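You operate a simulated robot arm through the tools that you are given. There is no shell and no other tool. Be economical: measure what you need, move in short steps, check, and stop when the job is done.

You are at the controls of a simulated two-armed robot. One attempt, no reset.

TASK
On the board top, fold the shop cloth in half, so that its two long edges meet.

It is judged by the outcome, as a careful person would: the job done as asked, and still so three seconds after it is handed in. It fails if anything else is knocked over, pushed out of place, dropped, spilled or broken. Flat cloth is picked up by pressing the open fingertips on it (5 to 10 N) and closing them slowly along it; thin cloth reads only 2 to 8 mm in the jaws.

THE ROBOT
Two 7-joint arms with two-finger parallel grippers on one trunk, on a base that drives. Base frame: it is fixed to the floor where the robot stands at the start and does not move with it; the origin is under the middle of the robot, x ahead of it, y to its left, z up; the surface under the hand at the start is at about z = 740. Units: mm, degrees, N and s.
The left shoulder is at the start at [70, 177, 995], the right one opposite. With the tool pointing down near the work surface each hand reaches from about 300 to 740 mm from the robot's upright axis, wherever it stands, measured 20 degrees to its own side. Places, roughly: board top [600, -100, 700]. Payload 3.43 kg a hand.
The tool frame of a hand sits at the grasp point between the pads (the TCP): z along the fingers, y along the line on which they close. The tips reach 30 mm beyond it. Largest opening 94 mm; finger width 28, thickness 10; the body of the gripper, 50 by 96 mm, starts 55 mm behind the TCP.
Orientation is that of the tool frame in the base frame, as a unit quaternion [w, x, y, z]. With the fingers straight down and closing along the base's y, the tool's x points along the base's -x, its y along +y and its z along -z.

THE INTERFACE
- The arms move only by the tool nudge_tool. It takes "left_motion", "right_motion" or both (then of equal length, played together; a hand with none holds still); each is a list of rows, each a list of 7 numbers: the turn, a rotation vector about the tool's x, y, z in degrees, then the shift along the tool's x, y, z in mm, then the closure in counts, from 0 (fully open) to 255 (shut). In form: [[ax, ay, az, x, y, z, gripper], ...]. A call has 1 to 20 rows; each row shifts and turns the commanded pose from where the row before left it, along the tool's axes as they then stand. A row lasts 0.2 s, in which the tool goes at most 50 mm and 8.6 degrees; a call with a longer step from one row to the next is refused whole, and so is a gripper value outside its range. A pose out of reach is approached as far as the arm can. The call stops where the force on the tool passes 40 N (or 10 N more than at its start, if that is more) or the arm is blocked; 0.2 s more then pass. The fingers move at their own pace (about 153 mm/s each) and stop on an object; they squeeze with about 30 N. The grip force told is the motor's: it shows also when the fingers shut on nothing. Time passes only in rows, and 0.2 s behind the last, so rows that do not move let the fingers close. It gives the time, the measured TCP pose, the force on the tool (base axes), the opening and the grip force at its end, in the units of the frame above (readings bear some noise), with the torque about the TCP (base axes, N m) and any sound that the robot's microphone picked up.
- Cameras (640 x 400 px; columns grow to the right, rows downward): "scene" is now at [131.2, 2.5, 1304.7]; the picture's right is [0.03, -1.00, 0.00], its down [-0.65, -0.02, -0.76] and it looks along [0.76, 0.02, -0.65] (base axes); focal length 271 px, centre (320, 200). "left" rides on the left gripper at [76, -14, -103] in its tool frame; the picture's right is [0.18, 0.98, 0.00], its down [-0.75, 0.14, -0.64] and it looks along [-0.63, 0.12, 0.77] (tool axes); focal length 243 px, centre (320, 200). "right" rides on the right gripper at [76, 14, -102] in its tool frame; the picture's right is [-0.18, 0.98, 0.00], its down [-0.75, -0.14, -0.64] and it looks along [-0.63, -0.12, 0.77] (tool axes); focal length 243 px, centre (320, 200). There is no depth. A picture from a camera that has moved, and an enlarged one, comes with that camera's place and axes in the base frame and with its lens.
- snapshot(camera): a new picture of that camera. It takes no simulated time.
- lift_body(by): slides the trunk up (or, below 0, down) by that many mm; the arms and the scene camera ride with it, the base frame stays. It gives what a move gives, with no picture.
- steer(legs): drives the robot by 1 to 6 legs, each [ahead, turn to the left] in mm and degrees, along the robot's own axes; the way and the turn of a leg run together, so that a leg with both is an arc; at most 1500 mm and 180 degrees a leg. The arms and the cameras ride along, it lands a little off, and it stops where it bumps. It gives what a move gives.
- pan_tilt(pan, tilt): turns the head with the scene camera to pan (to the left, within 86 degrees either way) and tilt (down, from -29 to 69), counted from straight ahead of the robot. It gives what a move gives.
- enlarge(camera, box): a new picture of the part [left, top, right, bottom] of that camera's present view, enlarged. It takes no simulated time.
- finish_job(): hands the job in; it is judged then, once.

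Go step by step. Nothing tells you exact positions but the pictures and the camera data: compare them with the known pose of the tool, close in by small moves and look again before you grip or let go. The budget is 120 turns and 108 pictures, counting those below and the enlarged ones. Unless the task says otherwise, let go and move clear before handing in, and close with one line.

The tools are called after "Call:" by a JSON object that holds its "fn" and its "kwargs". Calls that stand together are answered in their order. nudge_tool: Moves the arms, as the interface text tells. Its arguments: {"type":"object","properties":{"left_motion":{"type":"array","items":{"type":"array","items":{"type":"number"}}},"right_motion":{"type":"array","items":{"type":"array","items":{"type":"number"}}}},"required":[]} The other tools are called the same way: lift_body (by) slides the trunk up or down; steer (legs) drives the base; pan_tilt (pan, tilt) turns the head that bears the scene camera; snapshot (camera) takes a picture; enlarge (camera, box) takes an enlarged picture of a part of a camera's view; finish_job () hands the job in.

At the start:

```text
time_s: 0.0
left_tool_pos: [533.4, 284.5, 989.2]
left_ee_rot: [0.0, 0.001, 1.0, 0.001]
left_contact_force: [-0.4, 0.0, -0.3]
left_torque: [0.0, 0.0, 0.0]
left_gripper_width: 93.8
left_finger_force: 0.0
right_tool_pos: [385.5, -176.0, 922.3]
right_ee_rot: [0.0, -0.001, 1.0, 0.0]
right_contact_force: [1.3, 0.3, 0.5]
right_torque: [0.01, -0.02, 0.02]
right_gripper_width: 93.9
right_finger_force: 0.1
trunk travel left (down, up): [-575.0, 265.0]
robot x, y, heading: [0.7, 0.8, -0.2]
head pan, tilt: [1.7, 40.9]
```

scene: 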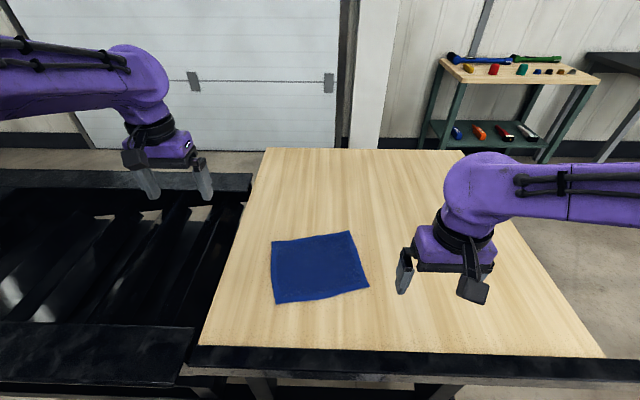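
right: 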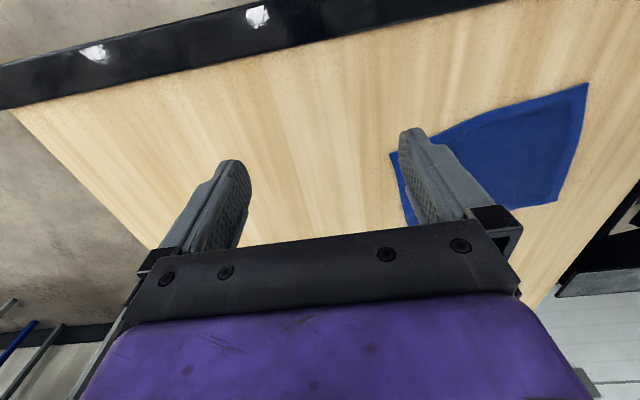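
left: 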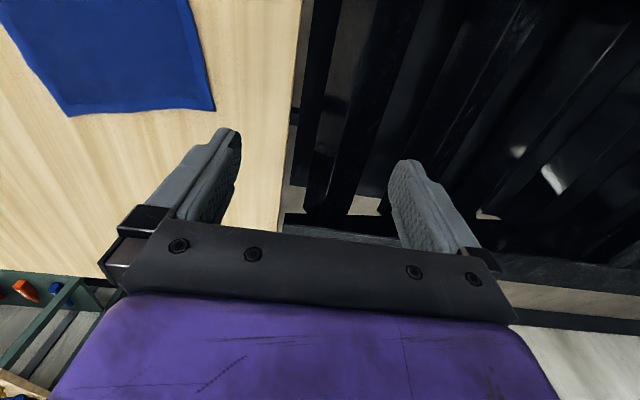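

I see a blue cloth lying on the wooden board top, slightly left of the middle, with the two arms clear above it. I'll enlarge the view to measure its corners.

Call:
{"fn": "enlarge", "kwargs": {"camera": "scene", "box": [250, 215, 394, 305]}}

```text
4.44 times, centred on (322, 260) of scene
camera zoom: at [131.2, 2.5, 1304.7], right [0.03, -1.0, 0.0], down [-0.65, -0.02, -0.76], along [0.76, 0.02, -0.65], focal length 1205 px, centre (311, -67)
```

zoom: 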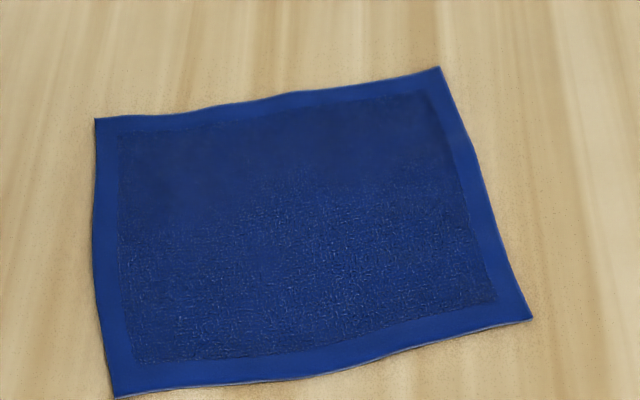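

The picture and the right wrist camera agree on a board top of z≈740. The cloth corners come out at about far-left (613,146), far-right (662,-66), near-right (483,-105) and near-left (433,107). The long edges are therefore the near and far ones. I'll pinch the near edge with both hands and carry it over, so first I turn both grippers to close across that edge.

Call:
{"fn": "nudge_tool", "kwargs": {"left_motion": [[0, 0, 5.89, 0, 0, 0, 120], [0, 0, 5.89, 0, 0, 0, 120], [0, 0, 5.89, 0, 0, 0, 120], [0, 0, 5.89, 0, 0, 0, 120], [0, 0, 5.89, 0, 0, 0, 150], [0, 0, 5.89, 0, 0, 0, 150], [0, 0, 5.89, 0, 0, 0, 150], [0, 0, 5.89, 0, 0, 0, 150], [0, 0, 5.89, 0, 0, 0, 160], [0, 0, 5.89, 0, 0, 0, 160], [0, 0, 5.89, 0, 0, 0, 160], [0, 0, 5.89, 0, 0, 0, 160], [0, 0, 5.89, 0, 0, 0, 160], [0, 0, 0, 0, 0, 0, 160]], "right_motion": [[0, 0, -7.95, 0, 0, 0, 120], [0, 0, -7.95, 0, 0, 0, 120], [0, 0, -7.95, 0, 0, 0, 120], [0, 0, -7.95, 0, 0, 0, 120], [0, 0, -7.95, 0, 0, 0, 150], [0, 0, -7.95, 0, 0, 0, 150], [0, 0, -7.95, 0, 0, 0, 150], [0, 0, -7.95, 0, 0, 0, 150], [0, 0, -7.95, 0, 0, 0, 160], [0, 0, -7.95, 0, 0, 0, 160], [0, 0, -7.95, 0, 0, 0, 160], [0, 0, -7.95, 0, 0, 0, 160], [0, 0, -7.95, 0, 0, 0, 160], [0, 0, 0, 0, 0, 0, 160]]}}

```text
time_s: 3.0
left_tool_pos: [533.0, 284.9, 987.1]
left_ee_rot: [0.0, 0.62, 0.785, 0.001]
left_contact_force: [0.3, 0.0, 0.5]
left_torque: [0.01, -0.01, 0.01]
left_gripper_width: 35.2
left_finger_force: 0.1
right_tool_pos: [385.7, -173.8, 921.9]
right_ee_rot: [0.0, 0.786, -0.619, 0.001]
right_contact_force: [0.1, 0.8, 0.3]
right_torque: [-0.01, 0.04, 0.01]
right_gripper_width: 35.2
right_finger_force: 0.1
trunk travel left (down, up): [-575.0, 265.0]
robot x, y, heading: [-2.0, -3.0, 0.1]
head pan, tilt: [1.7, 40.9]
```

Both grippers turned as intended. Next I bring them above their grip points on the near edge.

Call:
{"fn": "nudge_tool", "kwargs": {"left_motion": [[0, 0, 0, -24.3, -18.1, 19.6, 160], [0, 0, 0, -24.3, -18.1, 19.6, 160], [0, 0, 0, -24.3, -18.1, 19.6, 160], [0, 0, 0, -24.3, -18.1, 19.6, 160], [0, 0, 0, -24.3, -18.1, 19.6, 160], [0, 0, 0, -24.3, -18.1, 19.6, 160], [0, 0, 0, -24.3, -18.1, 19.6, 160], [0, 0, 0, 0, 0, 0, 160]], "right_motion": [[0, 0, 0, -9.2, -17.6, 10.3, 160], [0, 0, 0, -9.2, -17.6, 10.3, 160], [0, 0, 0, -9.2, -17.6, 10.3, 160], [0, 0, 0, -9.2, -17.6, 10.3, 160], [0, 0, 0, -9.2, -17.6, 10.3, 160], [0, 0, 0, -9.2, -17.6, 10.3, 160], [0, 0, 0, -9.2, -17.6, 10.3, 160], [0, 0, 0, 0, 0, 0, 160]]}}

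Call:
{"fn": "snapshot", "kwargs": {"camera": "scene"}}

Call:
{"fn": "snapshot", "kwargs": {"camera": "left"}}

Call:
{"fn": "snapshot", "kwargs": {"camera": "right"}}

```text
time_s: 4.8
left_tool_pos: [446.1, 93.0, 849.8]
left_ee_rot: [0.0, 0.62, 0.784, 0.001]
left_contact_force: [0.0, 0.3, -0.4]
left_torque: [0.04, 0.02, 0.0]
left_gripper_width: 35.0
left_finger_force: 0.1
right_tool_pos: [488.8, -82.3, 850.4]
right_ee_rot: [-0.001, 0.786, -0.619, 0.001]
right_contact_force: [0.1, 0.0, 0.3]
right_torque: [0.02, -0.02, -0.02]
right_gripper_width: 35.1
right_finger_force: 0.1
trunk travel left (down, up): [-575.0, 265.0]
robot x, y, heading: [-2.3, -1.9, 0.2]
head pan, tilt: [1.7, 40.9]
```

```text
103 pictures are left
camera scene: at [130.7, 2.8, 1304.8], right [0.03, -1.0, 0.0], down [-0.65, -0.02, -0.76], along [0.76, 0.02, -0.65], focal length 271 px, centre (320, 200)
```

scene: 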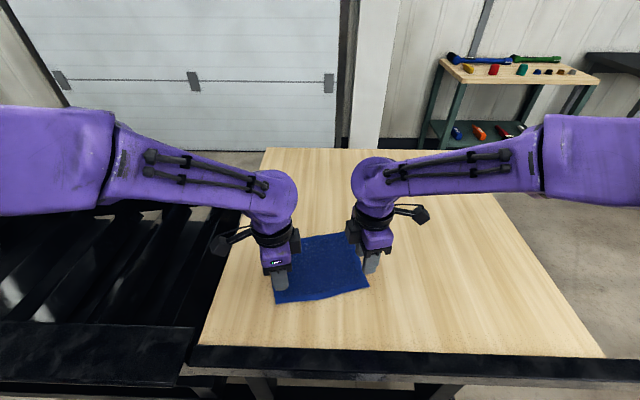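

```text
102 pictures are left
camera left: at [413.8, 163.6, 953.7], right [0.91, 0.41, 0.0], down [0.31, -0.7, 0.64], along [0.26, -0.59, -0.77], focal length 243 px, centre (320, 200)
```

left: 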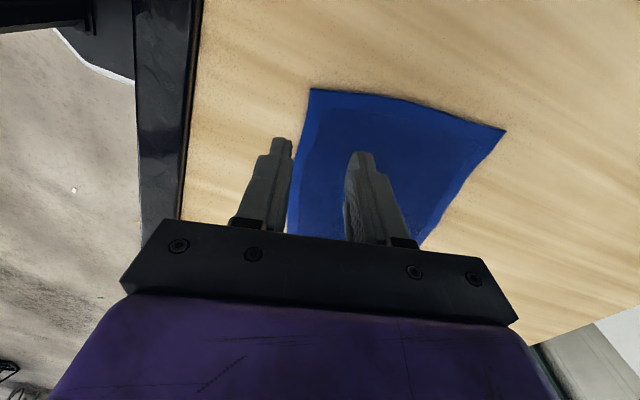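

```text
101 pictures are left
camera right: at [492.3, -160.8, 952.0], right [-1.0, -0.05, 0.0], down [-0.04, 0.77, 0.64], along [-0.03, 0.64, -0.77], focal length 243 px, centre (320, 200)
```

right: 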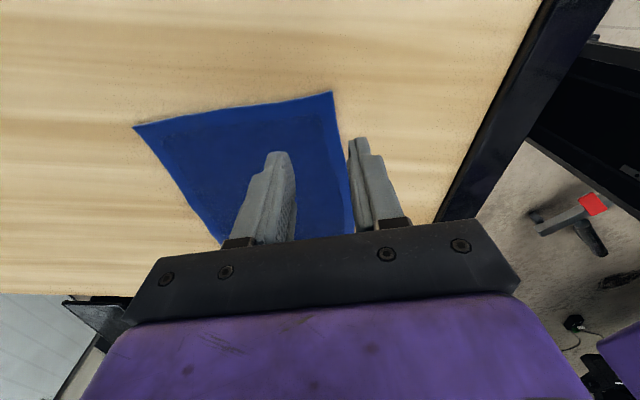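

The wrist cameras confirm the corners to within a few mm, and each gripper straddles the near edge with its outer finger just off the cloth. I descend to just above the surface.

Call:
{"fn": "nudge_tool", "kwargs": {"left_motion": [[0, 0, 0, 0, 0, 18, 160], [0, 0, 0, 0, 0, 18, 160], [0, 0, 0, 0, 0, 18, 160], [0, 0, 0, 0, 0, 18, 160], [0, 0, 0, 0, 0, 3, 160], [0, 0, 0, 0, 0, 0, 160]], "right_motion": [[0, 0, 0, 0, 0, 18, 160], [0, 0, 0, 0, 0, 18, 160], [0, 0, 0, 0, 0, 18, 160], [0, 0, 0, 0, 0, 18, 160], [0, 0, 0, 0, 0, 3, 160], [0, 0, 0, 0, 0, 0, 160]]}}

Call:
{"fn": "snapshot", "kwargs": {"camera": "left"}}

Call:
{"fn": "snapshot", "kwargs": {"camera": "right"}}

```text
time_s: 6.2
left_tool_pos: [447.8, 90.3, 776.1]
left_ee_rot: [0.0, 0.62, 0.785, 0.001]
left_contact_force: [-0.3, 0.0, 0.1]
left_torque: [0.02, 0.02, -0.03]
left_gripper_width: 35.1
left_finger_force: 0.0
right_tool_pos: [490.1, -83.5, 775.4]
right_ee_rot: [-0.001, 0.785, -0.62, 0.0]
right_contact_force: [-0.1, 0.0, 0.2]
right_torque: [0.03, 0.0, -0.01]
right_gripper_width: 35.0
right_finger_force: 0.0
trunk travel left (down, up): [-575.0, 265.0]
robot x, y, heading: [0.7, 0.9, 0.0]
head pan, tilt: [1.7, 40.9]
```

```text
100 pictures are left
camera left: at [416.1, 161.3, 879.9], right [0.91, 0.41, 0.0], down [0.31, -0.7, 0.64], along [0.26, -0.59, -0.77], focal length 243 px, centre (320, 200)
```

left: 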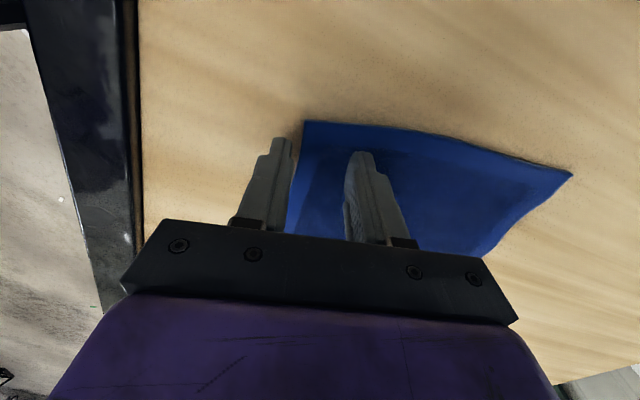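

```text
99 pictures are left
camera right: at [493.2, -161.5, 878.2], right [-1.0, -0.05, 0.0], down [-0.04, 0.77, 0.64], along [-0.03, 0.64, -0.77], focal length 243 px, centre (320, 200)
```

right: 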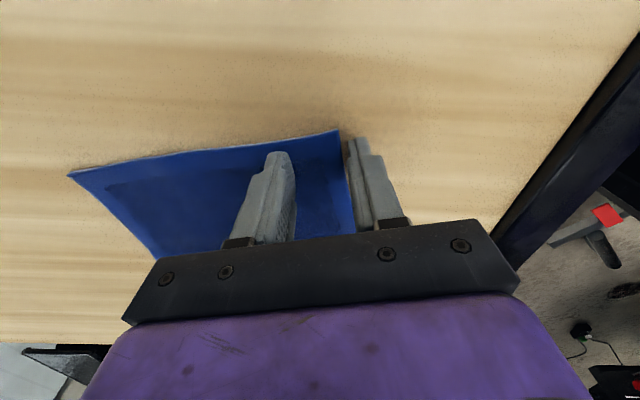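

The fingers straddle the edge as planned. I shift 3 mm inboard and press down gently.

Call:
{"fn": "nudge_tool", "kwargs": {"left_motion": [[0, 0, 0, 0, 3, 0, 160], [0, 0, 0, 0, 0, 1.5, 160], [0, 0, 0, 0, 0, 1.5, 160], [0, 0, 0, 0, 0, 1, 160], [0, 0, 0, 0, 0, 1, 160], [0, 0, 0, 0, 0, 0, 160]], "right_motion": [[0, 0, 0, 0, -3, 0, 160], [0, 0, 0, 0, 0, 1.5, 160], [0, 0, 0, 0, 0, 1.5, 160], [0, 0, 0, 0, 0, 1, 160], [0, 0, 0, 0, 0, 1, 160], [0, 0, 0, 0, 0, 0, 160]]}}

```text
time_s: 7.6
left_tool_pos: [449.7, 89.6, 772.5]
left_ee_rot: [0.002, 0.62, 0.785, 0.0]
left_contact_force: [-9.0, 0.9, 27.5]
left_torque: [0.21, -0.37, 0.04]
left_gripper_width: 30.7
left_finger_force: 0.0
right_tool_pos: [490.5, -83.5, 771.8]
right_ee_rot: [-0.003, 0.784, -0.62, 0.002]
right_contact_force: [3.8, 0.6, 19.3]
right_torque: [0.19, -0.51, 0.01]
right_gripper_width: 37.2
right_finger_force: 2.0
trunk travel left (down, up): [-575.0, 265.0]
robot x, y, heading: [-0.9, 2.9, 0.0]
head pan, tilt: [1.7, 40.9]
```

Contact is made, but at 20–27 N it is too hard. I ease both hands off toward 5–10 N.

Call:
{"fn": "nudge_tool", "kwargs": {"left_motion": [[0, 0, 0, 0, 0, -1.2, 160], [0, 0, 0, 0, 0, 0, 160]], "right_motion": [[0, 0, 0, 0, 0, -0.8, 160], [0, 0, 0, 0, 0, 0, 160]]}}

```text
time_s: 8.2
left_tool_pos: [449.3, 89.5, 773.3]
left_ee_rot: [0.0, 0.62, 0.785, 0.001]
left_contact_force: [-3.3, 1.1, 11.4]
left_torque: [0.09, -0.14, 0.01]
left_gripper_width: 33.4
left_finger_force: 0.2
right_tool_pos: [490.9, -83.6, 772.0]
right_ee_rot: [-0.002, 0.784, -0.62, 0.002]
right_contact_force: [2.0, -2.2, 21.8]
right_torque: [0.08, -0.55, -0.02]
right_gripper_width: 36.3
right_finger_force: 0.7
trunk travel left (down, up): [-575.0, 265.0]
robot x, y, heading: [3.2, -0.6, 0.3]
head pan, tilt: [1.7, 40.9]
```

Call:
{"fn": "nudge_tool", "kwargs": {"left_motion": [[0, 0, 0, 0, 0, -0.2, 160], [0, 0, 0, 0, 0, 0, 160]], "right_motion": [[0, 0, 0, 0, 0, -0.9, 160], [0, 0, 0, 0, 0, 0, 160]]}}

```text
time_s: 8.8
left_tool_pos: [449.9, 90.5, 773.2]
left_ee_rot: [0.001, 0.62, 0.785, 0.0]
left_contact_force: [-2.5, -1.2, 9.3]
left_torque: [0.01, -0.13, -0.03]
left_gripper_width: 33.5
left_finger_force: 0.0
right_tool_pos: [490.2, -83.3, 772.2]
right_ee_rot: [-0.002, 0.784, -0.62, 0.001]
right_contact_force: [3.6, 1.3, 17.3]
right_torque: [0.11, -0.53, -0.01]
right_gripper_width: 36.9
right_finger_force: 1.5
trunk travel left (down, up): [-575.0, 265.0]
robot x, y, heading: [2.8, -2.1, -0.2]
head pan, tilt: [1.7, 40.9]
```

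The left hand is at 9 N. The right is still high at 17 N, so I ease it once more.

Call:
{"fn": "nudge_tool", "kwargs": {"right_motion": [[0, 0, 0, 0, 0, -0.9, 160], [0, 0, 0, 0, 0, 0, 160]]}}

```text
time_s: 9.4
left_tool_pos: [450.0, 91.8, 772.9]
left_ee_rot: [0.001, 0.619, 0.785, 0.0]
left_contact_force: [-1.9, -2.7, 10.1]
left_torque: [0.03, -0.15, -0.02]
left_gripper_width: 33.8
left_finger_force: 0.2
right_tool_pos: [490.5, -84.8, 772.7]
right_ee_rot: [-0.002, 0.785, -0.619, 0.001]
right_contact_force: [3.2, 3.7, 13.8]
right_torque: [0.18, -0.38, 0.06]
right_gripper_width: 37.1
right_finger_force: 2.0
trunk travel left (down, up): [-575.0, 265.0]
robot x, y, heading: [-2.2, -0.1, 0.1]
head pan, tilt: [1.7, 40.9]
```

Forces are near target, at 10 N left and 14 N right. I ease the right hand slightly and close both grippers slowly.

Call:
{"fn": "nudge_tool", "kwargs": {"left_motion": [[0, 0, 0, 0, 0, 0, 168], [0, 0, 0, 0, 0, 0, 176], [0, 0, 0, 0, 0, 0, 184], [0, 0, 0, 0, 0, 0, 192], [0, 0, 0, 0, 0, 0, 200], [0, 0, 0, 0, 0, 0, 208], [0, 0, 0, 0, 0, 0, 216], [0, 0, 0, 0, 0, 0, 224], [0, 0, 0, 0, 0, 0, 232], [0, 0, 0, 0, 0, 0, 240], [0, 0, 0, 0, 0, 0, 248], [0, 0, 0, 0, 0, 0, 255], [0, 0, 0, 0, 0, 0, 255], [0, 0, 0, 0, 0, 0, 255]], "right_motion": [[0, 0, 0, 0, 0, -0.4, 168], [0, 0, 0, 0, 0, 0, 176], [0, 0, 0, 0, 0, 0, 184], [0, 0, 0, 0, 0, 0, 192], [0, 0, 0, 0, 0, 0, 200], [0, 0, 0, 0, 0, 0, 208], [0, 0, 0, 0, 0, 0, 216], [0, 0, 0, 0, 0, 0, 224], [0, 0, 0, 0, 0, 0, 232], [0, 0, 0, 0, 0, 0, 240], [0, 0, 0, 0, 0, 0, 248], [0, 0, 0, 0, 0, 0, 255], [0, 0, 0, 0, 0, 0, 255], [0, 0, 0, 0, 0, 0, 255]]}}

Call:
{"fn": "snapshot", "kwargs": {"camera": "left"}}

Call:
{"fn": "snapshot", "kwargs": {"camera": "right"}}

```text
time_s: 12.4
left_tool_pos: [450.5, 90.9, 771.3]
left_ee_rot: [0.0, 0.62, 0.785, 0.001]
left_contact_force: [4.9, 0.6, 18.7]
left_torque: [0.03, -0.27, 0.03]
left_gripper_width: 6.3
left_finger_force: 29.7
right_tool_pos: [491.9, -83.3, 773.1]
right_ee_rot: [-0.002, 0.785, -0.62, 0.0]
right_contact_force: [2.6, 0.7, 5.9]
right_torque: [0.07, -0.06, -0.02]
right_gripper_width: 4.0
right_finger_force: 30.3
trunk travel left (down, up): [-575.0, 265.0]
robot x, y, heading: [0.9, -0.6, 0.2]
head pan, tilt: [1.7, 40.9]
```

```text
98 pictures are left
camera left: at [418.6, 161.8, 876.1], right [0.91, 0.41, 0.0], down [0.31, -0.7, 0.64], along [0.26, -0.59, -0.77], focal length 243 px, centre (320, 200)
```

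left: 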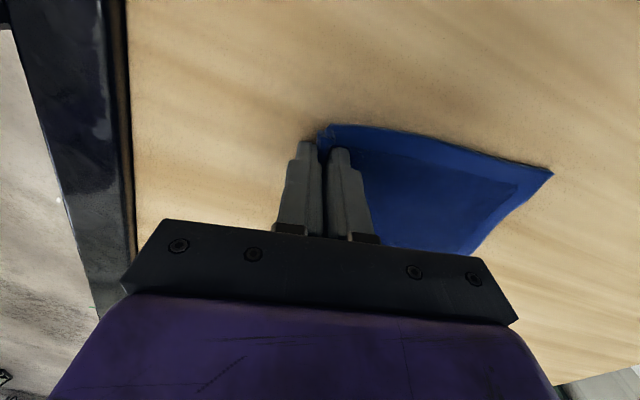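

```text
97 pictures are left
camera right: at [494.4, -161.8, 875.7], right [-1.0, -0.05, 0.0], down [-0.04, 0.77, 0.64], along [-0.03, 0.64, -0.77], focal length 243 px, centre (320, 200)
```

right: 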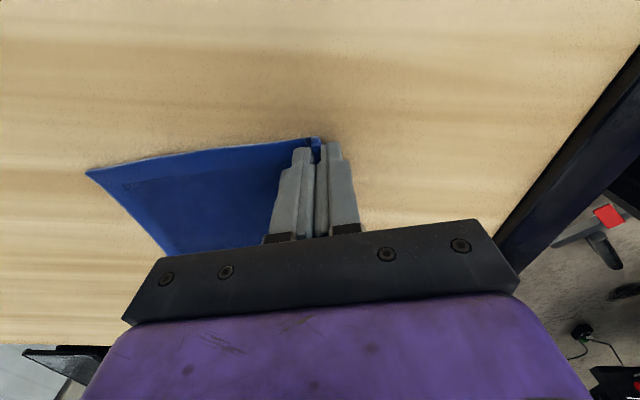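

Both jaws hold cloth (6.3 and 4.0 mm), with the edge itself inside them. I lift slightly and check.

Call:
{"fn": "nudge_tool", "kwargs": {"left_motion": [[0, 0, 0, 0, 0, -10, 255], [0, 0, 0, 0, 0, -10, 255], [0, 0, 0, 0, 0, -10, 255], [0, 0, 0, 0, 0, -10, 255], [0, 0, 0, 0, 0, 0, 255]], "right_motion": [[0, 0, 0, 0, 0, -10, 255], [0, 0, 0, 0, 0, -10, 255], [0, 0, 0, 0, 0, -10, 255], [0, 0, 0, 0, 0, -10, 255], [0, 0, 0, 0, 0, 0, 255]]}}

Call:
{"fn": "enlarge", "kwargs": {"camera": "scene", "box": [240, 205, 400, 305]}}

Call:
{"fn": "snapshot", "kwargs": {"camera": "right"}}

Call:
{"fn": "snapshot", "kwargs": {"camera": "left"}}

```text
time_s: 13.6
left_tool_pos: [450.4, 90.4, 811.4]
left_ee_rot: [0.0, 0.62, 0.785, -0.001]
left_contact_force: [-0.1, -0.5, 0.2]
left_torque: [-0.03, 0.04, 0.01]
left_gripper_width: 4.8
left_finger_force: 30.3
right_tool_pos: [492.5, -82.2, 811.8]
right_ee_rot: [0.0, 0.785, -0.62, -0.001]
right_contact_force: [-0.4, 0.4, 0.0]
right_torque: [0.02, 0.0, -0.04]
right_gripper_width: 4.6
right_finger_force: 30.2
trunk travel left (down, up): [-575.0, 265.0]
robot x, y, heading: [2.0, 1.1, -0.0]
head pan, tilt: [1.7, 40.9]
```

```text
4.00 times, centred on (320, 255) of scene
camera zoom: at [131.7, 2.5, 1304.7], right [0.03, -1.0, 0.0], down [-0.65, -0.02, -0.76], along [0.76, 0.02, -0.65], focal length 1085 px, centre (320, -20)
```

zoom: 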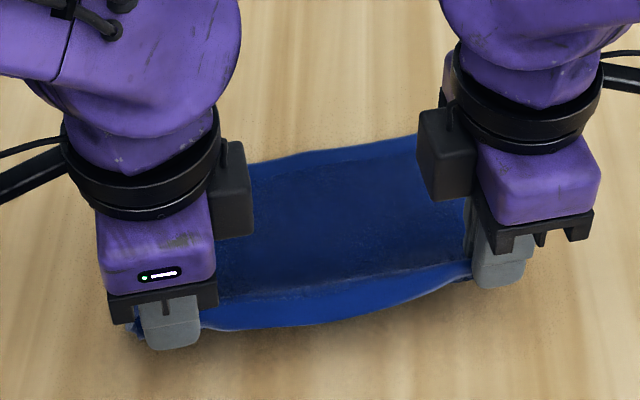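

```text
95 pictures are left
camera right: at [496.2, -161.3, 914.4], right [-1.0, -0.05, 0.0], down [-0.04, 0.77, 0.64], along [-0.03, 0.64, -0.77], focal length 243 px, centre (320, 200)
```

right: 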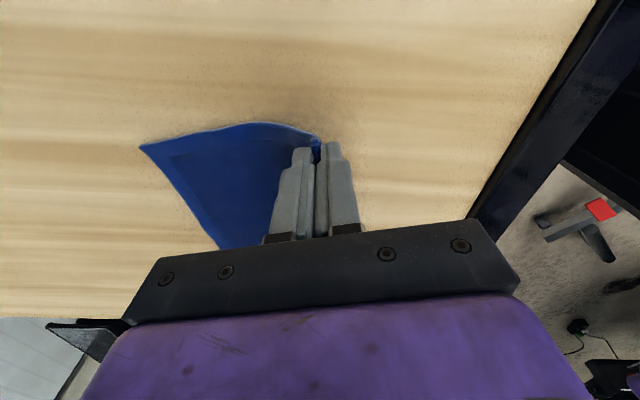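

```text
94 pictures are left
camera left: at [418.1, 161.8, 916.0], right [0.91, 0.41, 0.0], down [0.31, -0.7, 0.64], along [0.26, -0.59, -0.77], focal length 243 px, centre (320, 200)
```

left: 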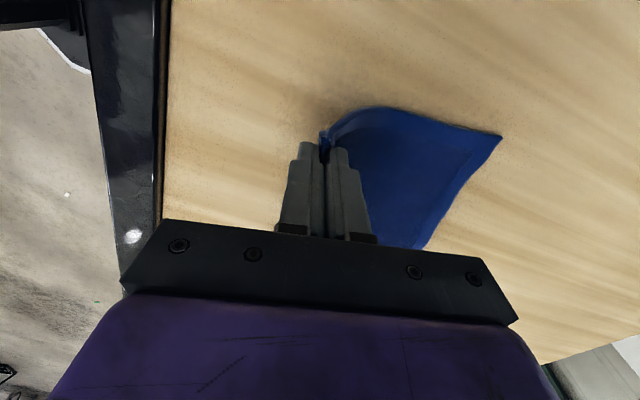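

The near edge is held well, though gripping and lifting drew the cloth about 25–30 mm toward the robot. The far edge now runs from about (578,144) to (633,-64). I carry the held edge forward and up in an arc and check halfway.

Call:
{"fn": "nudge_tool", "kwargs": {"left_motion": [[0, 0, 0, 0, 12, -12, 255], [0, 0, 0, 0, 14, -10, 255], [0, 0, 0, 0, 15, -8, 255], [0, 0, 0, 0, 15, -6, 255], [0, 0, 0, 0, 15, -4, 255], [0, 0, 0, 0, 0, 0, 255]], "right_motion": [[0, 0, 0, 0, -12, -12, 255], [0, 0, 0, 0, -14, -10, 255], [0, 0, 0, 0, -15, -8, 255], [0, 0, 0, 0, -15, -6, 255], [0, 0, 0, 0, -15, -4, 255], [0, 0, 0, 0, 0, 0, 255]]}}

Call:
{"fn": "snapshot", "kwargs": {"camera": "scene"}}

Call:
{"fn": "snapshot", "kwargs": {"camera": "right"}}

Call:
{"fn": "snapshot", "kwargs": {"camera": "left"}}

```text
time_s: 15.0
left_tool_pos: [522.4, 107.5, 850.5]
left_ee_rot: [0.0, 0.621, 0.784, 0.0]
left_contact_force: [-0.5, 0.0, 0.3]
left_torque: [0.01, 0.03, -0.02]
left_gripper_width: 5.0
left_finger_force: 29.7
right_tool_pos: [560.3, -68.4, 853.6]
right_ee_rot: [-0.001, 0.785, -0.619, 0.001]
right_contact_force: [-0.5, 1.0, 0.2]
right_torque: [0.01, 0.04, -0.02]
right_gripper_width: 4.5
right_finger_force: 30.2
trunk travel left (down, up): [-575.0, 265.0]
robot x, y, heading: [-1.4, 1.3, 0.1]
head pan, tilt: [1.7, 40.9]
```

```text
93 pictures are left
camera scene: at [130.7, 2.4, 1304.8], right [0.03, -1.0, 0.0], down [-0.65, -0.02, -0.76], along [0.76, 0.02, -0.65], focal length 271 px, centre (320, 200)
```

scene: 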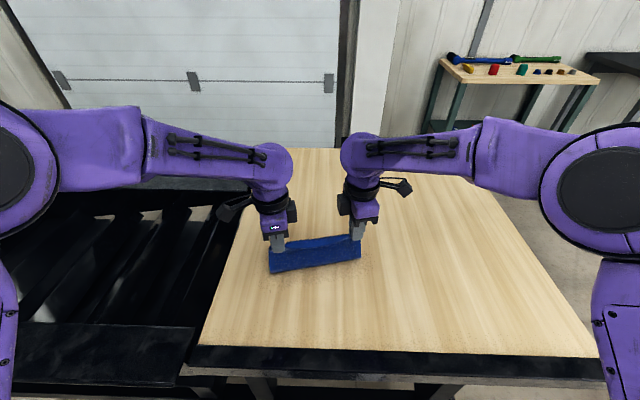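

```text
92 pictures are left
camera right: at [564.6, -146.1, 956.0], right [-1.0, -0.05, 0.0], down [-0.04, 0.77, 0.64], along [-0.03, 0.64, -0.77], focal length 243 px, centre (320, 200)
```

right: 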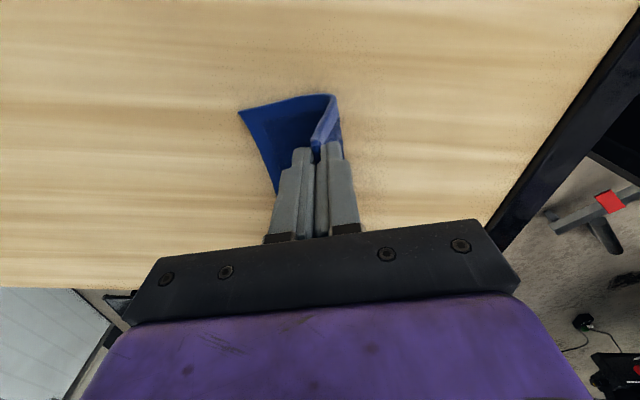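

```text
91 pictures are left
camera left: at [489.7, 178.1, 954.7], right [0.91, 0.41, 0.0], down [0.31, -0.7, 0.64], along [0.26, -0.59, -0.77], focal length 243 px, centre (320, 200)
```

left: 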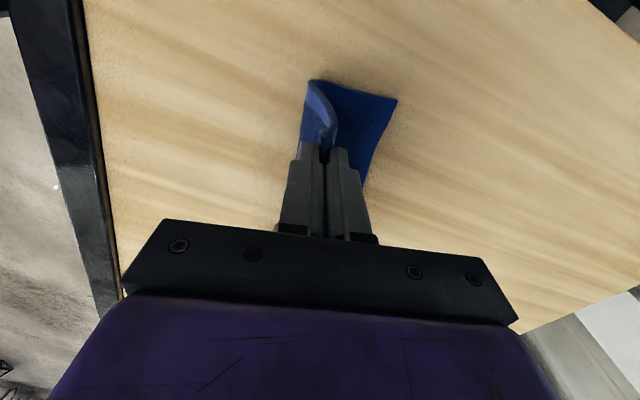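

The far edge stayed put at (577,143)–(633,-65). The held edge now goes over it, with the tools tilted 30° (tips back toward me) so the pinched hem lays outward on release.

Call:
{"fn": "nudge_tool", "kwargs": {"left_motion": [[7.5, 0, 0, 0, 0, 0, 255], [7.5, 0, 0, 0, 0, 0, 255], [7.5, 0, 0, 0, 0, 0, 255], [7.5, 0, 0, 0, 0, 0, 255], [0, 0, 0, 2, 13, -7.5, 255], [0, 0, 0, 2, 13, -7.5, 255], [0, 0, 0, 0, 12.3, 10.3, 255], [0, 0, 0, 0, 12.3, 10.3, 255], [0, 0, 0, 0, 12.3, 10.3, 255], [0, 0, 0, 0, 12.3, 10.3, 255], [0, 0, 0, 0, 0, 0, 255]], "right_motion": [[-7.5, 0, 0, 0, 0, 0, 255], [-7.5, 0, 0, 0, 0, 0, 255], [-7.5, 0, 0, 0, 0, 0, 255], [-7.5, 0, 0, 0, 0, 0, 255], [0, 0, 0, -2, -15.6, -9, 255], [0, 0, 0, -2, -15.6, -9, 255], [0, 0, 0, 0, -13.4, 10.4, 255], [0, 0, 0, 0, -13.4, 10.4, 255], [0, 0, 0, 0, -13.4, 10.4, 255], [0, 0, 0, 0, -13.4, 10.4, 255], [0, 0, 0, 0, 0, 0, 255]]}}

Call:
{"fn": "enlarge", "kwargs": {"camera": "scene", "box": [240, 195, 400, 295]}}

Call:
{"fn": "snapshot", "kwargs": {"camera": "right"}}

Call:
{"fn": "snapshot", "kwargs": {"camera": "left"}}

```text
time_s: 17.4
left_tool_pos: [570.0, 119.9, 792.6]
left_ee_rot: [-0.159, 0.598, 0.758, -0.205]
left_contact_force: [-0.3, -30.0, 2.8]
left_torque: [-0.75, 0.04, 0.27]
left_gripper_width: 4.5
left_finger_force: 30.3
right_tool_pos: [572.1, -75.9, 809.3]
right_ee_rot: [0.201, 0.758, -0.599, -0.161]
right_contact_force: [0.8, 29.5, -2.5]
right_torque: [0.69, -0.09, -0.47]
right_gripper_width: 4.1
right_finger_force: 30.2
right hand out of reach, approached as far as the arm can: row 5, 6, 7, 8, 9, 10
trunk travel left (down, up): [-575.0, 265.0]
robot x, y, heading: [0.7, -1.6, 0.0]
head pan, tilt: [1.7, 40.9]
```

```text
4.00 times, centred on (320, 245) of scene
camera zoom: at [130.9, 2.5, 1304.8], right [0.03, -1.0, 0.0], down [-0.65, -0.02, -0.76], along [0.76, 0.02, -0.65], focal length 1085 px, centre (320, 20)
```

zoom: 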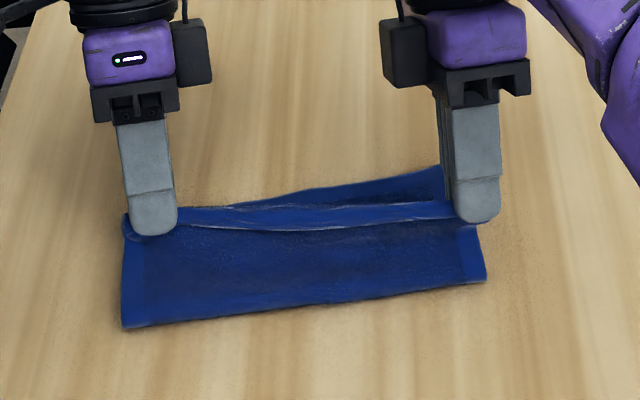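

```text
89 pictures are left
camera right: at [627.7, -141.6, 904.3], right [-0.87, -0.02, 0.49], down [0.26, 0.83, 0.49], along [-0.42, 0.55, -0.72], focal length 243 px, centre (320, 200)
```

right: 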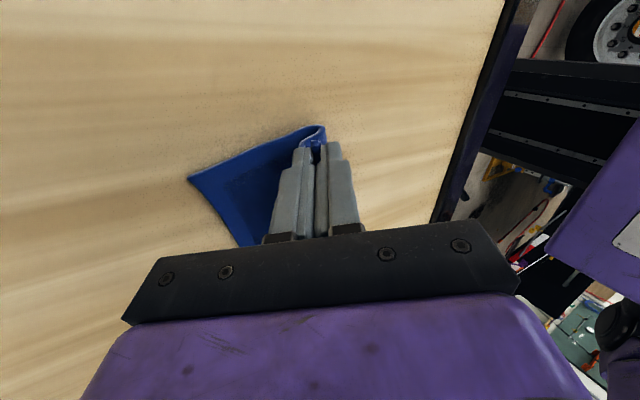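

```text
88 pictures are left
camera left: at [589.5, 204.2, 888.6], right [0.78, 0.37, -0.49], down [0.61, -0.63, 0.49], along [-0.13, -0.68, -0.72], focal length 243 px, centre (320, 200)
```

left: 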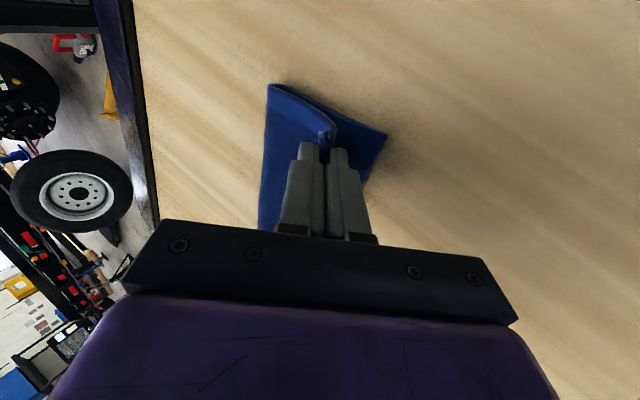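

The right arm ran out of reach with the tilt and is now pulling the cloth sideways at 30 N. I reduce the right tilt so it can reach its commanded place.

Call:
{"fn": "nudge_tool", "kwargs": {"right_motion": [[7.5, 0, 0, 0, 0, 0, 255], [7.5, 0, 0, 0, 0, 0, 255], [0, 0, 0, 0, 0, 0, 255]]}}

```text
time_s: 18.2
left_tool_pos: [570.8, 121.0, 792.1]
left_ee_rot: [-0.16, 0.598, 0.758, -0.205]
left_contact_force: [0.3, -25.6, 2.5]
left_torque: [-0.66, -0.02, 0.24]
left_gripper_width: 4.5
left_finger_force: 30.1
right_tool_pos: [571.8, -76.8, 809.9]
right_ee_rot: [0.102, 0.778, -0.614, -0.082]
right_contact_force: [0.2, 26.1, -2.6]
right_torque: [0.55, 0.07, -0.27]
right_gripper_width: 4.6
right_finger_force: 29.7
trunk travel left (down, up): [-575.0, 265.0]
robot x, y, heading: [-1.7, -0.5, 0.0]
head pan, tilt: [1.7, 40.9]
```

The right hand now has reach. I relax the sideways pull first, then bring it forward to line up with the left.

Call:
{"fn": "nudge_tool", "kwargs": {"right_motion": [[0, 0, 0, -7.5, 0, 0, 255], [0, 0, 0, -7, -6, 0, 255], [0, 0, 0, 0, -14, 0, 255], [0, 0, 0, 0, -14, 2, 255], [0, 0, 0, 0, -14.4, 2.6, 255], [0, 0, 0, 0, 0, 0, 255]]}}

Call:
{"fn": "enlarge", "kwargs": {"camera": "scene", "box": [240, 195, 400, 295]}}

Call:
{"fn": "snapshot", "kwargs": {"camera": "right"}}

Call:
{"fn": "snapshot", "kwargs": {"camera": "left"}}

```text
time_s: 19.6
left_tool_pos: [569.7, 122.4, 792.7]
left_ee_rot: [-0.161, 0.599, 0.758, -0.203]
left_contact_force: [-0.6, -0.2, -0.1]
left_torque: [0.05, -0.04, -0.02]
left_gripper_width: 4.5
left_finger_force: 29.5
right_tool_pos: [611.5, -54.7, 793.5]
right_ee_rot: [0.103, 0.778, -0.614, -0.082]
right_contact_force: [-0.5, 0.5, 0.2]
right_torque: [-0.03, 0.08, 0.0]
right_gripper_width: 4.0
right_finger_force: 30.1
trunk travel left (down, up): [-575.0, 265.0]
robot x, y, heading: [-0.2, 0.9, -0.0]
head pan, tilt: [1.7, 40.9]
```

```text
4.00 times, centred on (320, 245) of scene
camera zoom: at [130.8, 2.5, 1304.8], right [0.03, -1.0, 0.0], down [-0.65, -0.02, -0.76], along [0.76, 0.02, -0.65], focal length 1085 px, centre (320, 20)
```

zoom: 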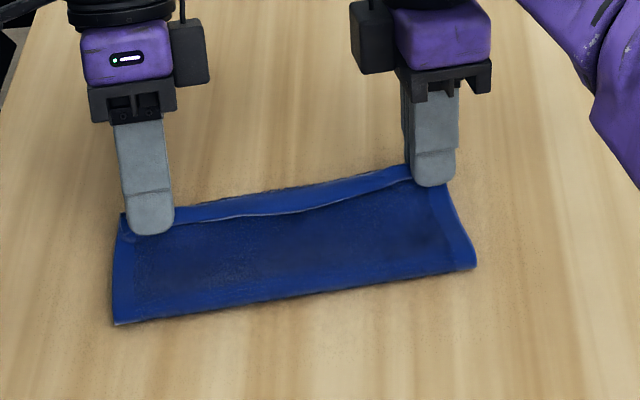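

```text
86 pictures are left
camera right: at [641.5, -125.0, 896.7], right [-0.97, -0.04, 0.25], down [0.12, 0.8, 0.58], along [-0.23, 0.59, -0.77], focal length 243 px, centre (320, 200)
```

right: 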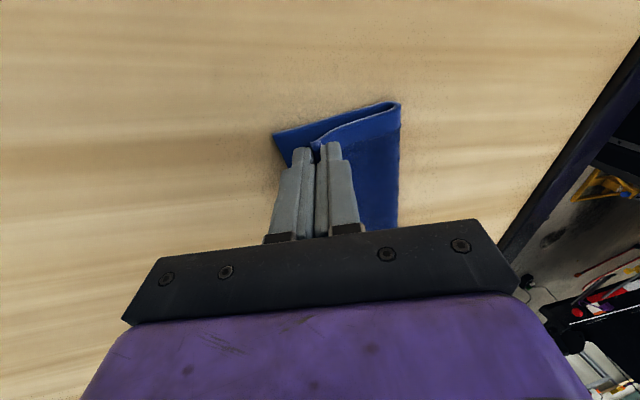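

```text
85 pictures are left
camera left: at [589.6, 205.6, 889.1], right [0.79, 0.38, -0.49], down [0.61, -0.63, 0.49], along [-0.13, -0.68, -0.72], focal length 243 px, centre (320, 200)
```

left: 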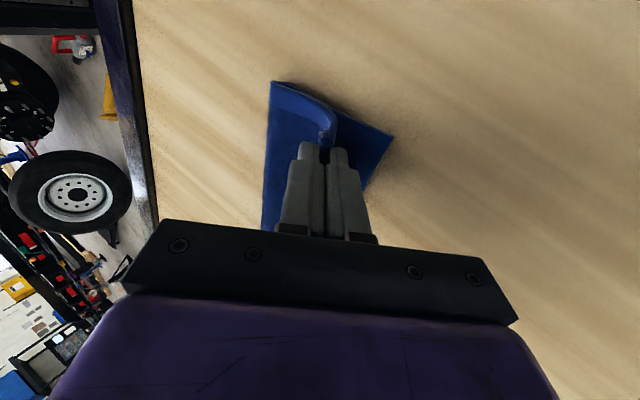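

The cloth is folded over neatly, and the far corners stayed at about (582,144) and (630,-64). I lower the pinched hem almost onto the lower layer, open the jaws a little and look.

Call:
{"fn": "nudge_tool", "kwargs": {"left_motion": [[0, 0, 0, 0, 2, 3.5, 255], [0, 0, 0, 0, 2, 3.5, 255], [0, 0, 0, 0, 2, 3.5, 255], [0, 0, 0, 0, 0, 0, 255]], "right_motion": [[0, 0, 0, 0, -1.2, 4.5, 255], [0, 0, 0, 0, -1.2, 4.5, 255], [0, 0, 0, 0, -1.2, 4.5, 255], [0, 0, 0, 0, 0, 0, 255]]}}

Call:
{"fn": "enlarge", "kwargs": {"camera": "left", "box": [230, 60, 430, 185]}}

Call:
{"fn": "enlarge", "kwargs": {"camera": "right", "box": [230, 80, 430, 205]}}

```text
time_s: 20.6
left_tool_pos: [571.6, 123.4, 780.3]
left_ee_rot: [-0.161, 0.598, 0.758, -0.203]
left_contact_force: [0.2, -0.5, 0.5]
left_torque: [-0.01, -0.01, 0.02]
left_gripper_width: 4.4
left_finger_force: 30.3
right_tool_pos: [612.3, -53.0, 780.0]
right_ee_rot: [0.101, 0.778, -0.614, -0.081]
right_contact_force: [0.2, -0.5, 0.6]
right_torque: [-0.03, 0.06, -0.04]
right_gripper_width: 4.5
right_finger_force: 29.7
trunk travel left (down, up): [-575.0, 265.0]
robot x, y, heading: [0.7, 2.5, -0.0]
head pan, tilt: [1.7, 40.9]
```

```text
3.20 times, centred on (330, 122) of left
camera zoom: at [590.7, 205.7, 877.0], right [0.79, 0.38, -0.49], down [0.61, -0.63, 0.49], along [-0.13, -0.68, -0.72], focal length 776 px, centre (288, 448)
```

zoom: 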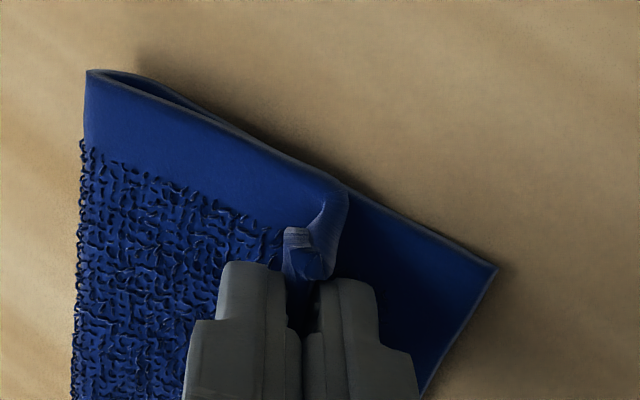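

```text
3.20 times, centred on (330, 142) of right
camera zoom: at [641.4, -125.0, 882.6], right [-0.97, -0.04, 0.25], down [0.12, 0.8, 0.58], along [-0.23, 0.59, -0.77], focal length 776 px, centre (288, 384)
```

zoom: 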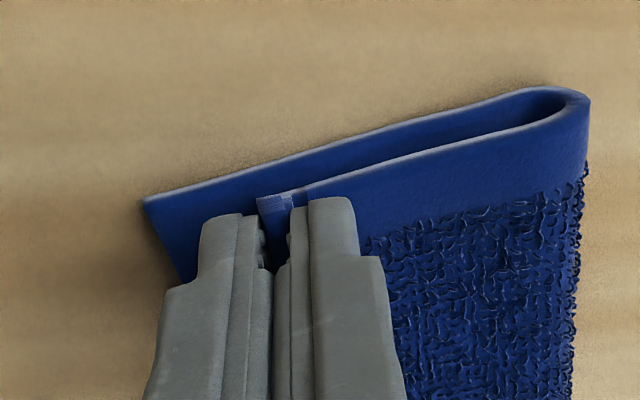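

The hem is pinched just inside the far edge on both sides. I open the jaws to release it and back off along the fingers.

Call:
{"fn": "nudge_tool", "kwargs": {"left_motion": [[0, 0, 0, 0, 0, 0, 235], [0, 0, 0, 0, 0, 0, 215], [0, 0, 0, 0, 0, 0, 195], [0, 0, 0, 0, 0, 0, 195], [0, 0, 0, 0, 0, -10, 195], [0, 0, 0, 0, 0, -20, 195], [0, 0, 0, 0, 0, -20, 195], [0, 0, 0, 0, 0, -20, 195], [0, 0, 0, 0, 0, 0, 195]], "right_motion": [[0, 0, 0, 0, 0, 0, 235], [0, 0, 0, 0, 0, 0, 215], [0, 0, 0, 0, 0, 0, 195], [0, 0, 0, 0, 0, 0, 195], [0, 0, 0, 0, 0, -10, 195], [0, 0, 0, 0, 0, -20, 195], [0, 0, 0, 0, 0, -20, 195], [0, 0, 0, 0, 0, -20, 195], [0, 0, 0, 0, 0, 0, 195]]}}

Call:
{"fn": "enlarge", "kwargs": {"camera": "scene", "box": [240, 195, 400, 295]}}

Call:
{"fn": "snapshot", "kwargs": {"camera": "left"}}

Call:
{"fn": "snapshot", "kwargs": {"camera": "right"}}

```text
time_s: 22.6
left_tool_pos: [597.3, 131.2, 838.2]
left_ee_rot: [-0.161, 0.599, 0.757, -0.204]
left_contact_force: [0.2, 0.3, -0.3]
left_torque: [-0.01, 0.01, 0.0]
left_gripper_width: 22.2
left_finger_force: 0.0
left hand out of reach, approached as far as the arm can: row 8
right_tool_pos: [620.9, -70.7, 841.7]
right_ee_rot: [0.103, 0.778, -0.614, -0.081]
right_contact_force: [0.4, 0.0, -0.4]
right_torque: [0.0, 0.0, 0.0]
right_gripper_width: 22.4
right_finger_force: 0.1
right hand out of reach, approached as far as the arm can: row 6, 7, 8
trunk travel left (down, up): [-575.0, 265.0]
robot x, y, heading: [0.4, 1.6, -0.1]
head pan, tilt: [1.7, 40.9]
```

```text
4.00 times, centred on (320, 245) of scene
camera zoom: at [131.9, 2.8, 1304.6], right [0.03, -1.0, 0.0], down [-0.65, -0.02, -0.76], along [0.76, 0.02, -0.65], focal length 1085 px, centre (320, 20)
```

zoom: 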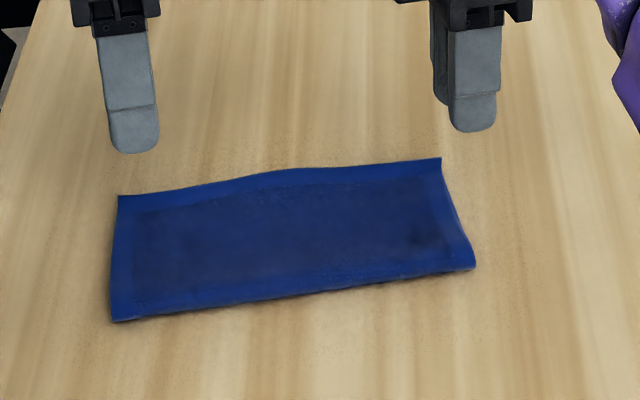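

```text
81 pictures are left
camera left: at [617.3, 214.5, 935.8], right [0.78, 0.38, -0.49], down [0.61, -0.63, 0.49], along [-0.13, -0.68, -0.72], focal length 243 px, centre (320, 200)
```

left: 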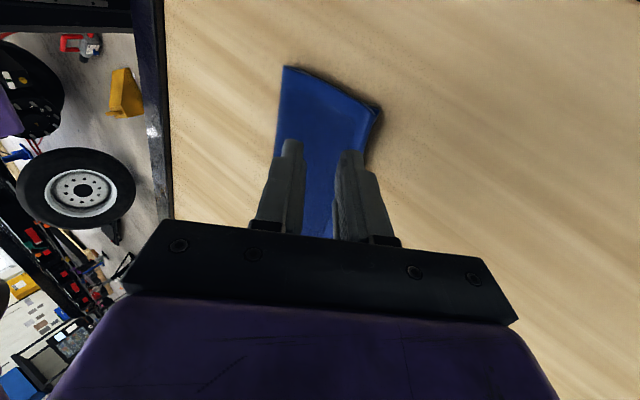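

```text
80 pictures are left
camera right: at [650.2, -143.3, 945.0], right [-0.97, -0.04, 0.25], down [0.12, 0.8, 0.58], along [-0.23, 0.59, -0.77], focal length 243 px, centre (320, 200)
```

right: 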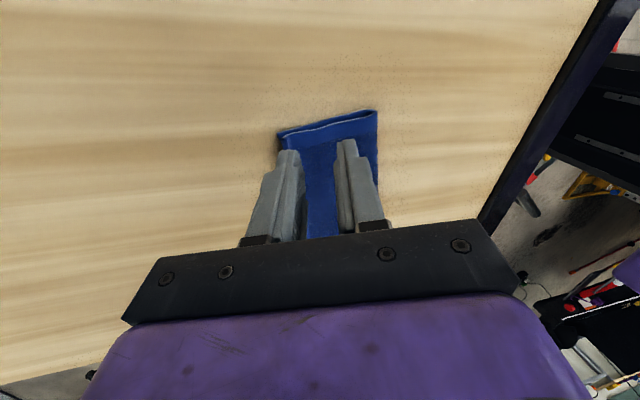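

On release the hem unrolled and the edges look very close to meeting. I'll look closer.

Call:
{"fn": "enlarge", "kwargs": {"camera": "left", "box": [260, 50, 420, 150]}}

Call:
{"fn": "enlarge", "kwargs": {"camera": "right", "box": [250, 90, 410, 190]}}

Call:
{"fn": "enlarge", "kwargs": {"camera": "scene", "box": [260, 225, 365, 285]}}

```text
4.00 times, centred on (340, 100) of left
camera zoom: at [617.3, 214.5, 935.8], right [0.78, 0.38, -0.49], down [0.61, -0.63, 0.49], along [-0.13, -0.68, -0.72], focal length 970 px, centre (240, 600)
```

zoom: 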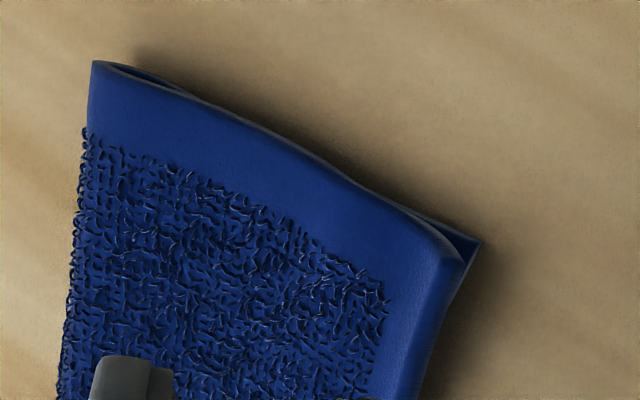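

```text
4.00 times, centred on (330, 140) of right
camera zoom: at [650.2, -143.3, 945.0], right [-0.97, -0.04, 0.25], down [0.12, 0.8, 0.58], along [-0.23, 0.59, -0.77], focal length 970 px, centre (280, 440)
```

zoom: 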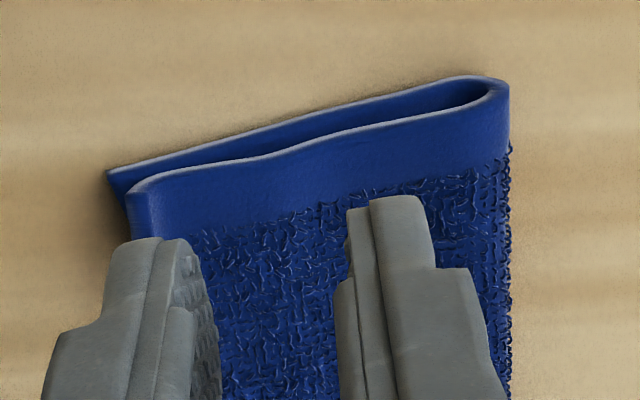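

```text
6.10 times, centred on (312, 255) of scene
camera zoom: at [131.9, 2.8, 1304.6], right [0.03, -1.0, 0.0], down [-0.65, -0.02, -0.76], along [0.76, 0.02, -0.65], focal length 1653 px, centre (366, -135)
```

zoom: 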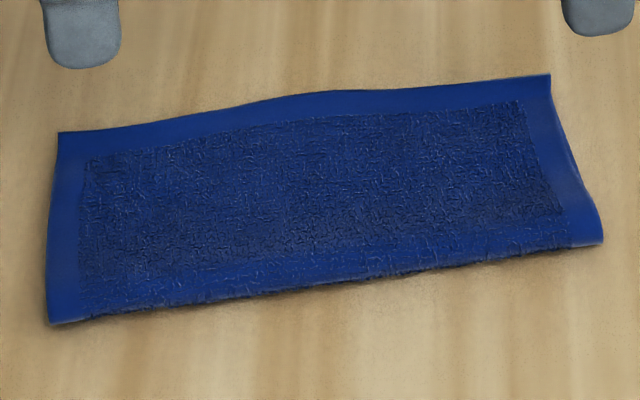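

The fold looks good: the corners are within about 5 mm and only slight puffiness is left. I retract the arms up and outward for a clear view of the edges.

Call:
{"fn": "nudge_tool", "kwargs": {"left_motion": [[-7.5, 0, 0, 0, 0, -10, 195], [-7.5, 0, 0, 0, 0, -10, 195], [-7.5, 0, 0, 0, 0, -10, 195], [-7.5, 0, 0, 0, 0, -10, 195], [0, 0, 0, 15, 0, -10, 195], [0, 0, 0, 15, 0, -10, 195], [0, 0, 0, 15, 0, 0, 195], [0, 0, 0, 15, 0, 0, 195], [0, 0, 0, 0, 0, 0, 195]], "right_motion": [[7.5, 0, 0, 0, 0, -10, 195], [7.5, 0, 0, 0, 0, -10, 195], [0, 0, 0, 0, 0, -10, 195], [0, 0, 0, 0, 0, -10, 195], [0, 0, 0, 15, 0, -10, 195], [0, 0, 0, 15, 0, -10, 195], [0, 0, 0, 15, 0, 0, 195], [0, 0, 0, 15, 0, 0, 195], [0, 0, 0, 0, 0, 0, 195]]}}

Call:
{"fn": "snapshot", "kwargs": {"camera": "left"}}

Call:
{"fn": "snapshot", "kwargs": {"camera": "right"}}

Call:
{"fn": "snapshot", "kwargs": {"camera": "scene"}}

```text
time_s: 24.6
left_tool_pos: [595.8, 193.4, 898.2]
left_ee_rot: [0.0, 0.619, 0.785, 0.0]
left_contact_force: [0.7, -0.3, -0.7]
left_torque: [0.03, 0.0, -0.01]
left_gripper_width: 22.1
left_finger_force: 0.3
right_tool_pos: [636.8, -128.5, 904.8]
right_ee_rot: [0.0, 0.785, -0.619, 0.0]
right_contact_force: [-0.3, -0.5, 0.5]
right_torque: [-0.01, -0.01, 0.02]
right_gripper_width: 22.2
right_finger_force: 0.0
trunk travel left (down, up): [-575.0, 265.0]
robot x, y, heading: [3.1, 0.5, -0.1]
head pan, tilt: [1.7, 40.9]
```

```text
76 pictures are left
camera left: at [563.8, 263.5, 1002.6], right [0.91, 0.41, 0.0], down [0.31, -0.7, 0.64], along [0.26, -0.59, -0.77], focal length 243 px, centre (320, 200)
```

left: 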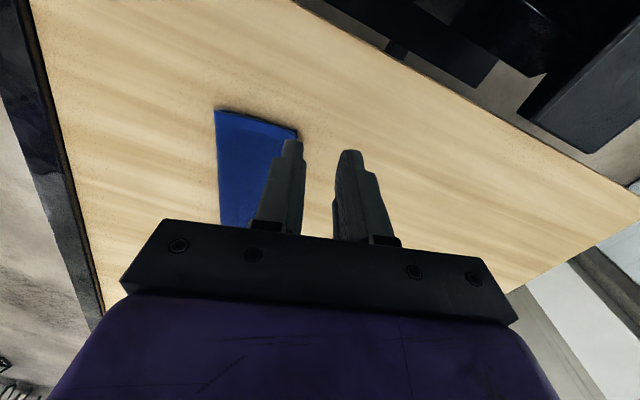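

```text
75 pictures are left
camera right: at [640.8, -206.1, 1007.4], right [-1.0, -0.05, 0.0], down [-0.04, 0.77, 0.64], along [-0.03, 0.64, -0.77], focal length 243 px, centre (320, 200)
```

right: 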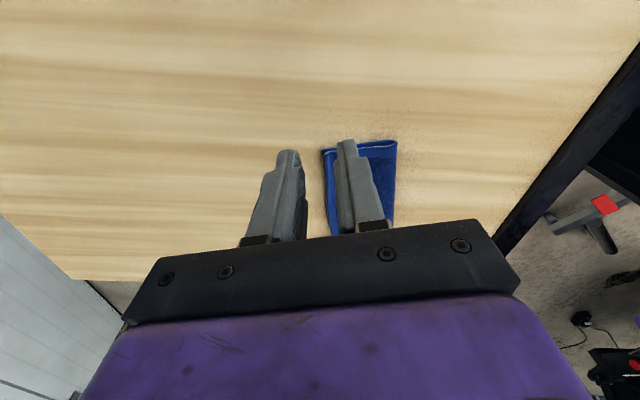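

```text
74 pictures are left
camera scene: at [131.4, 2.5, 1304.7], right [0.03, -1.0, 0.0], down [-0.65, -0.02, -0.76], along [0.76, 0.02, -0.65], focal length 271 px, centre (320, 200)
```

scene: 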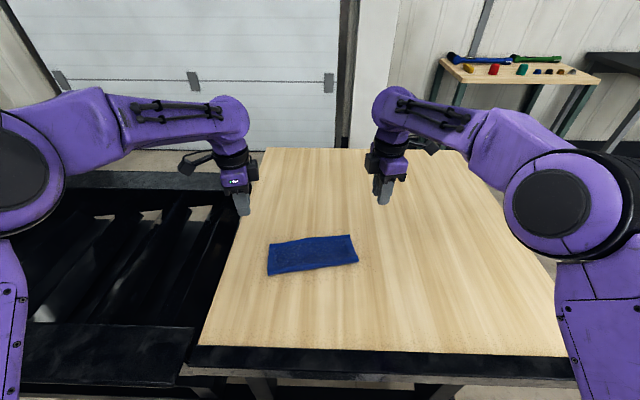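

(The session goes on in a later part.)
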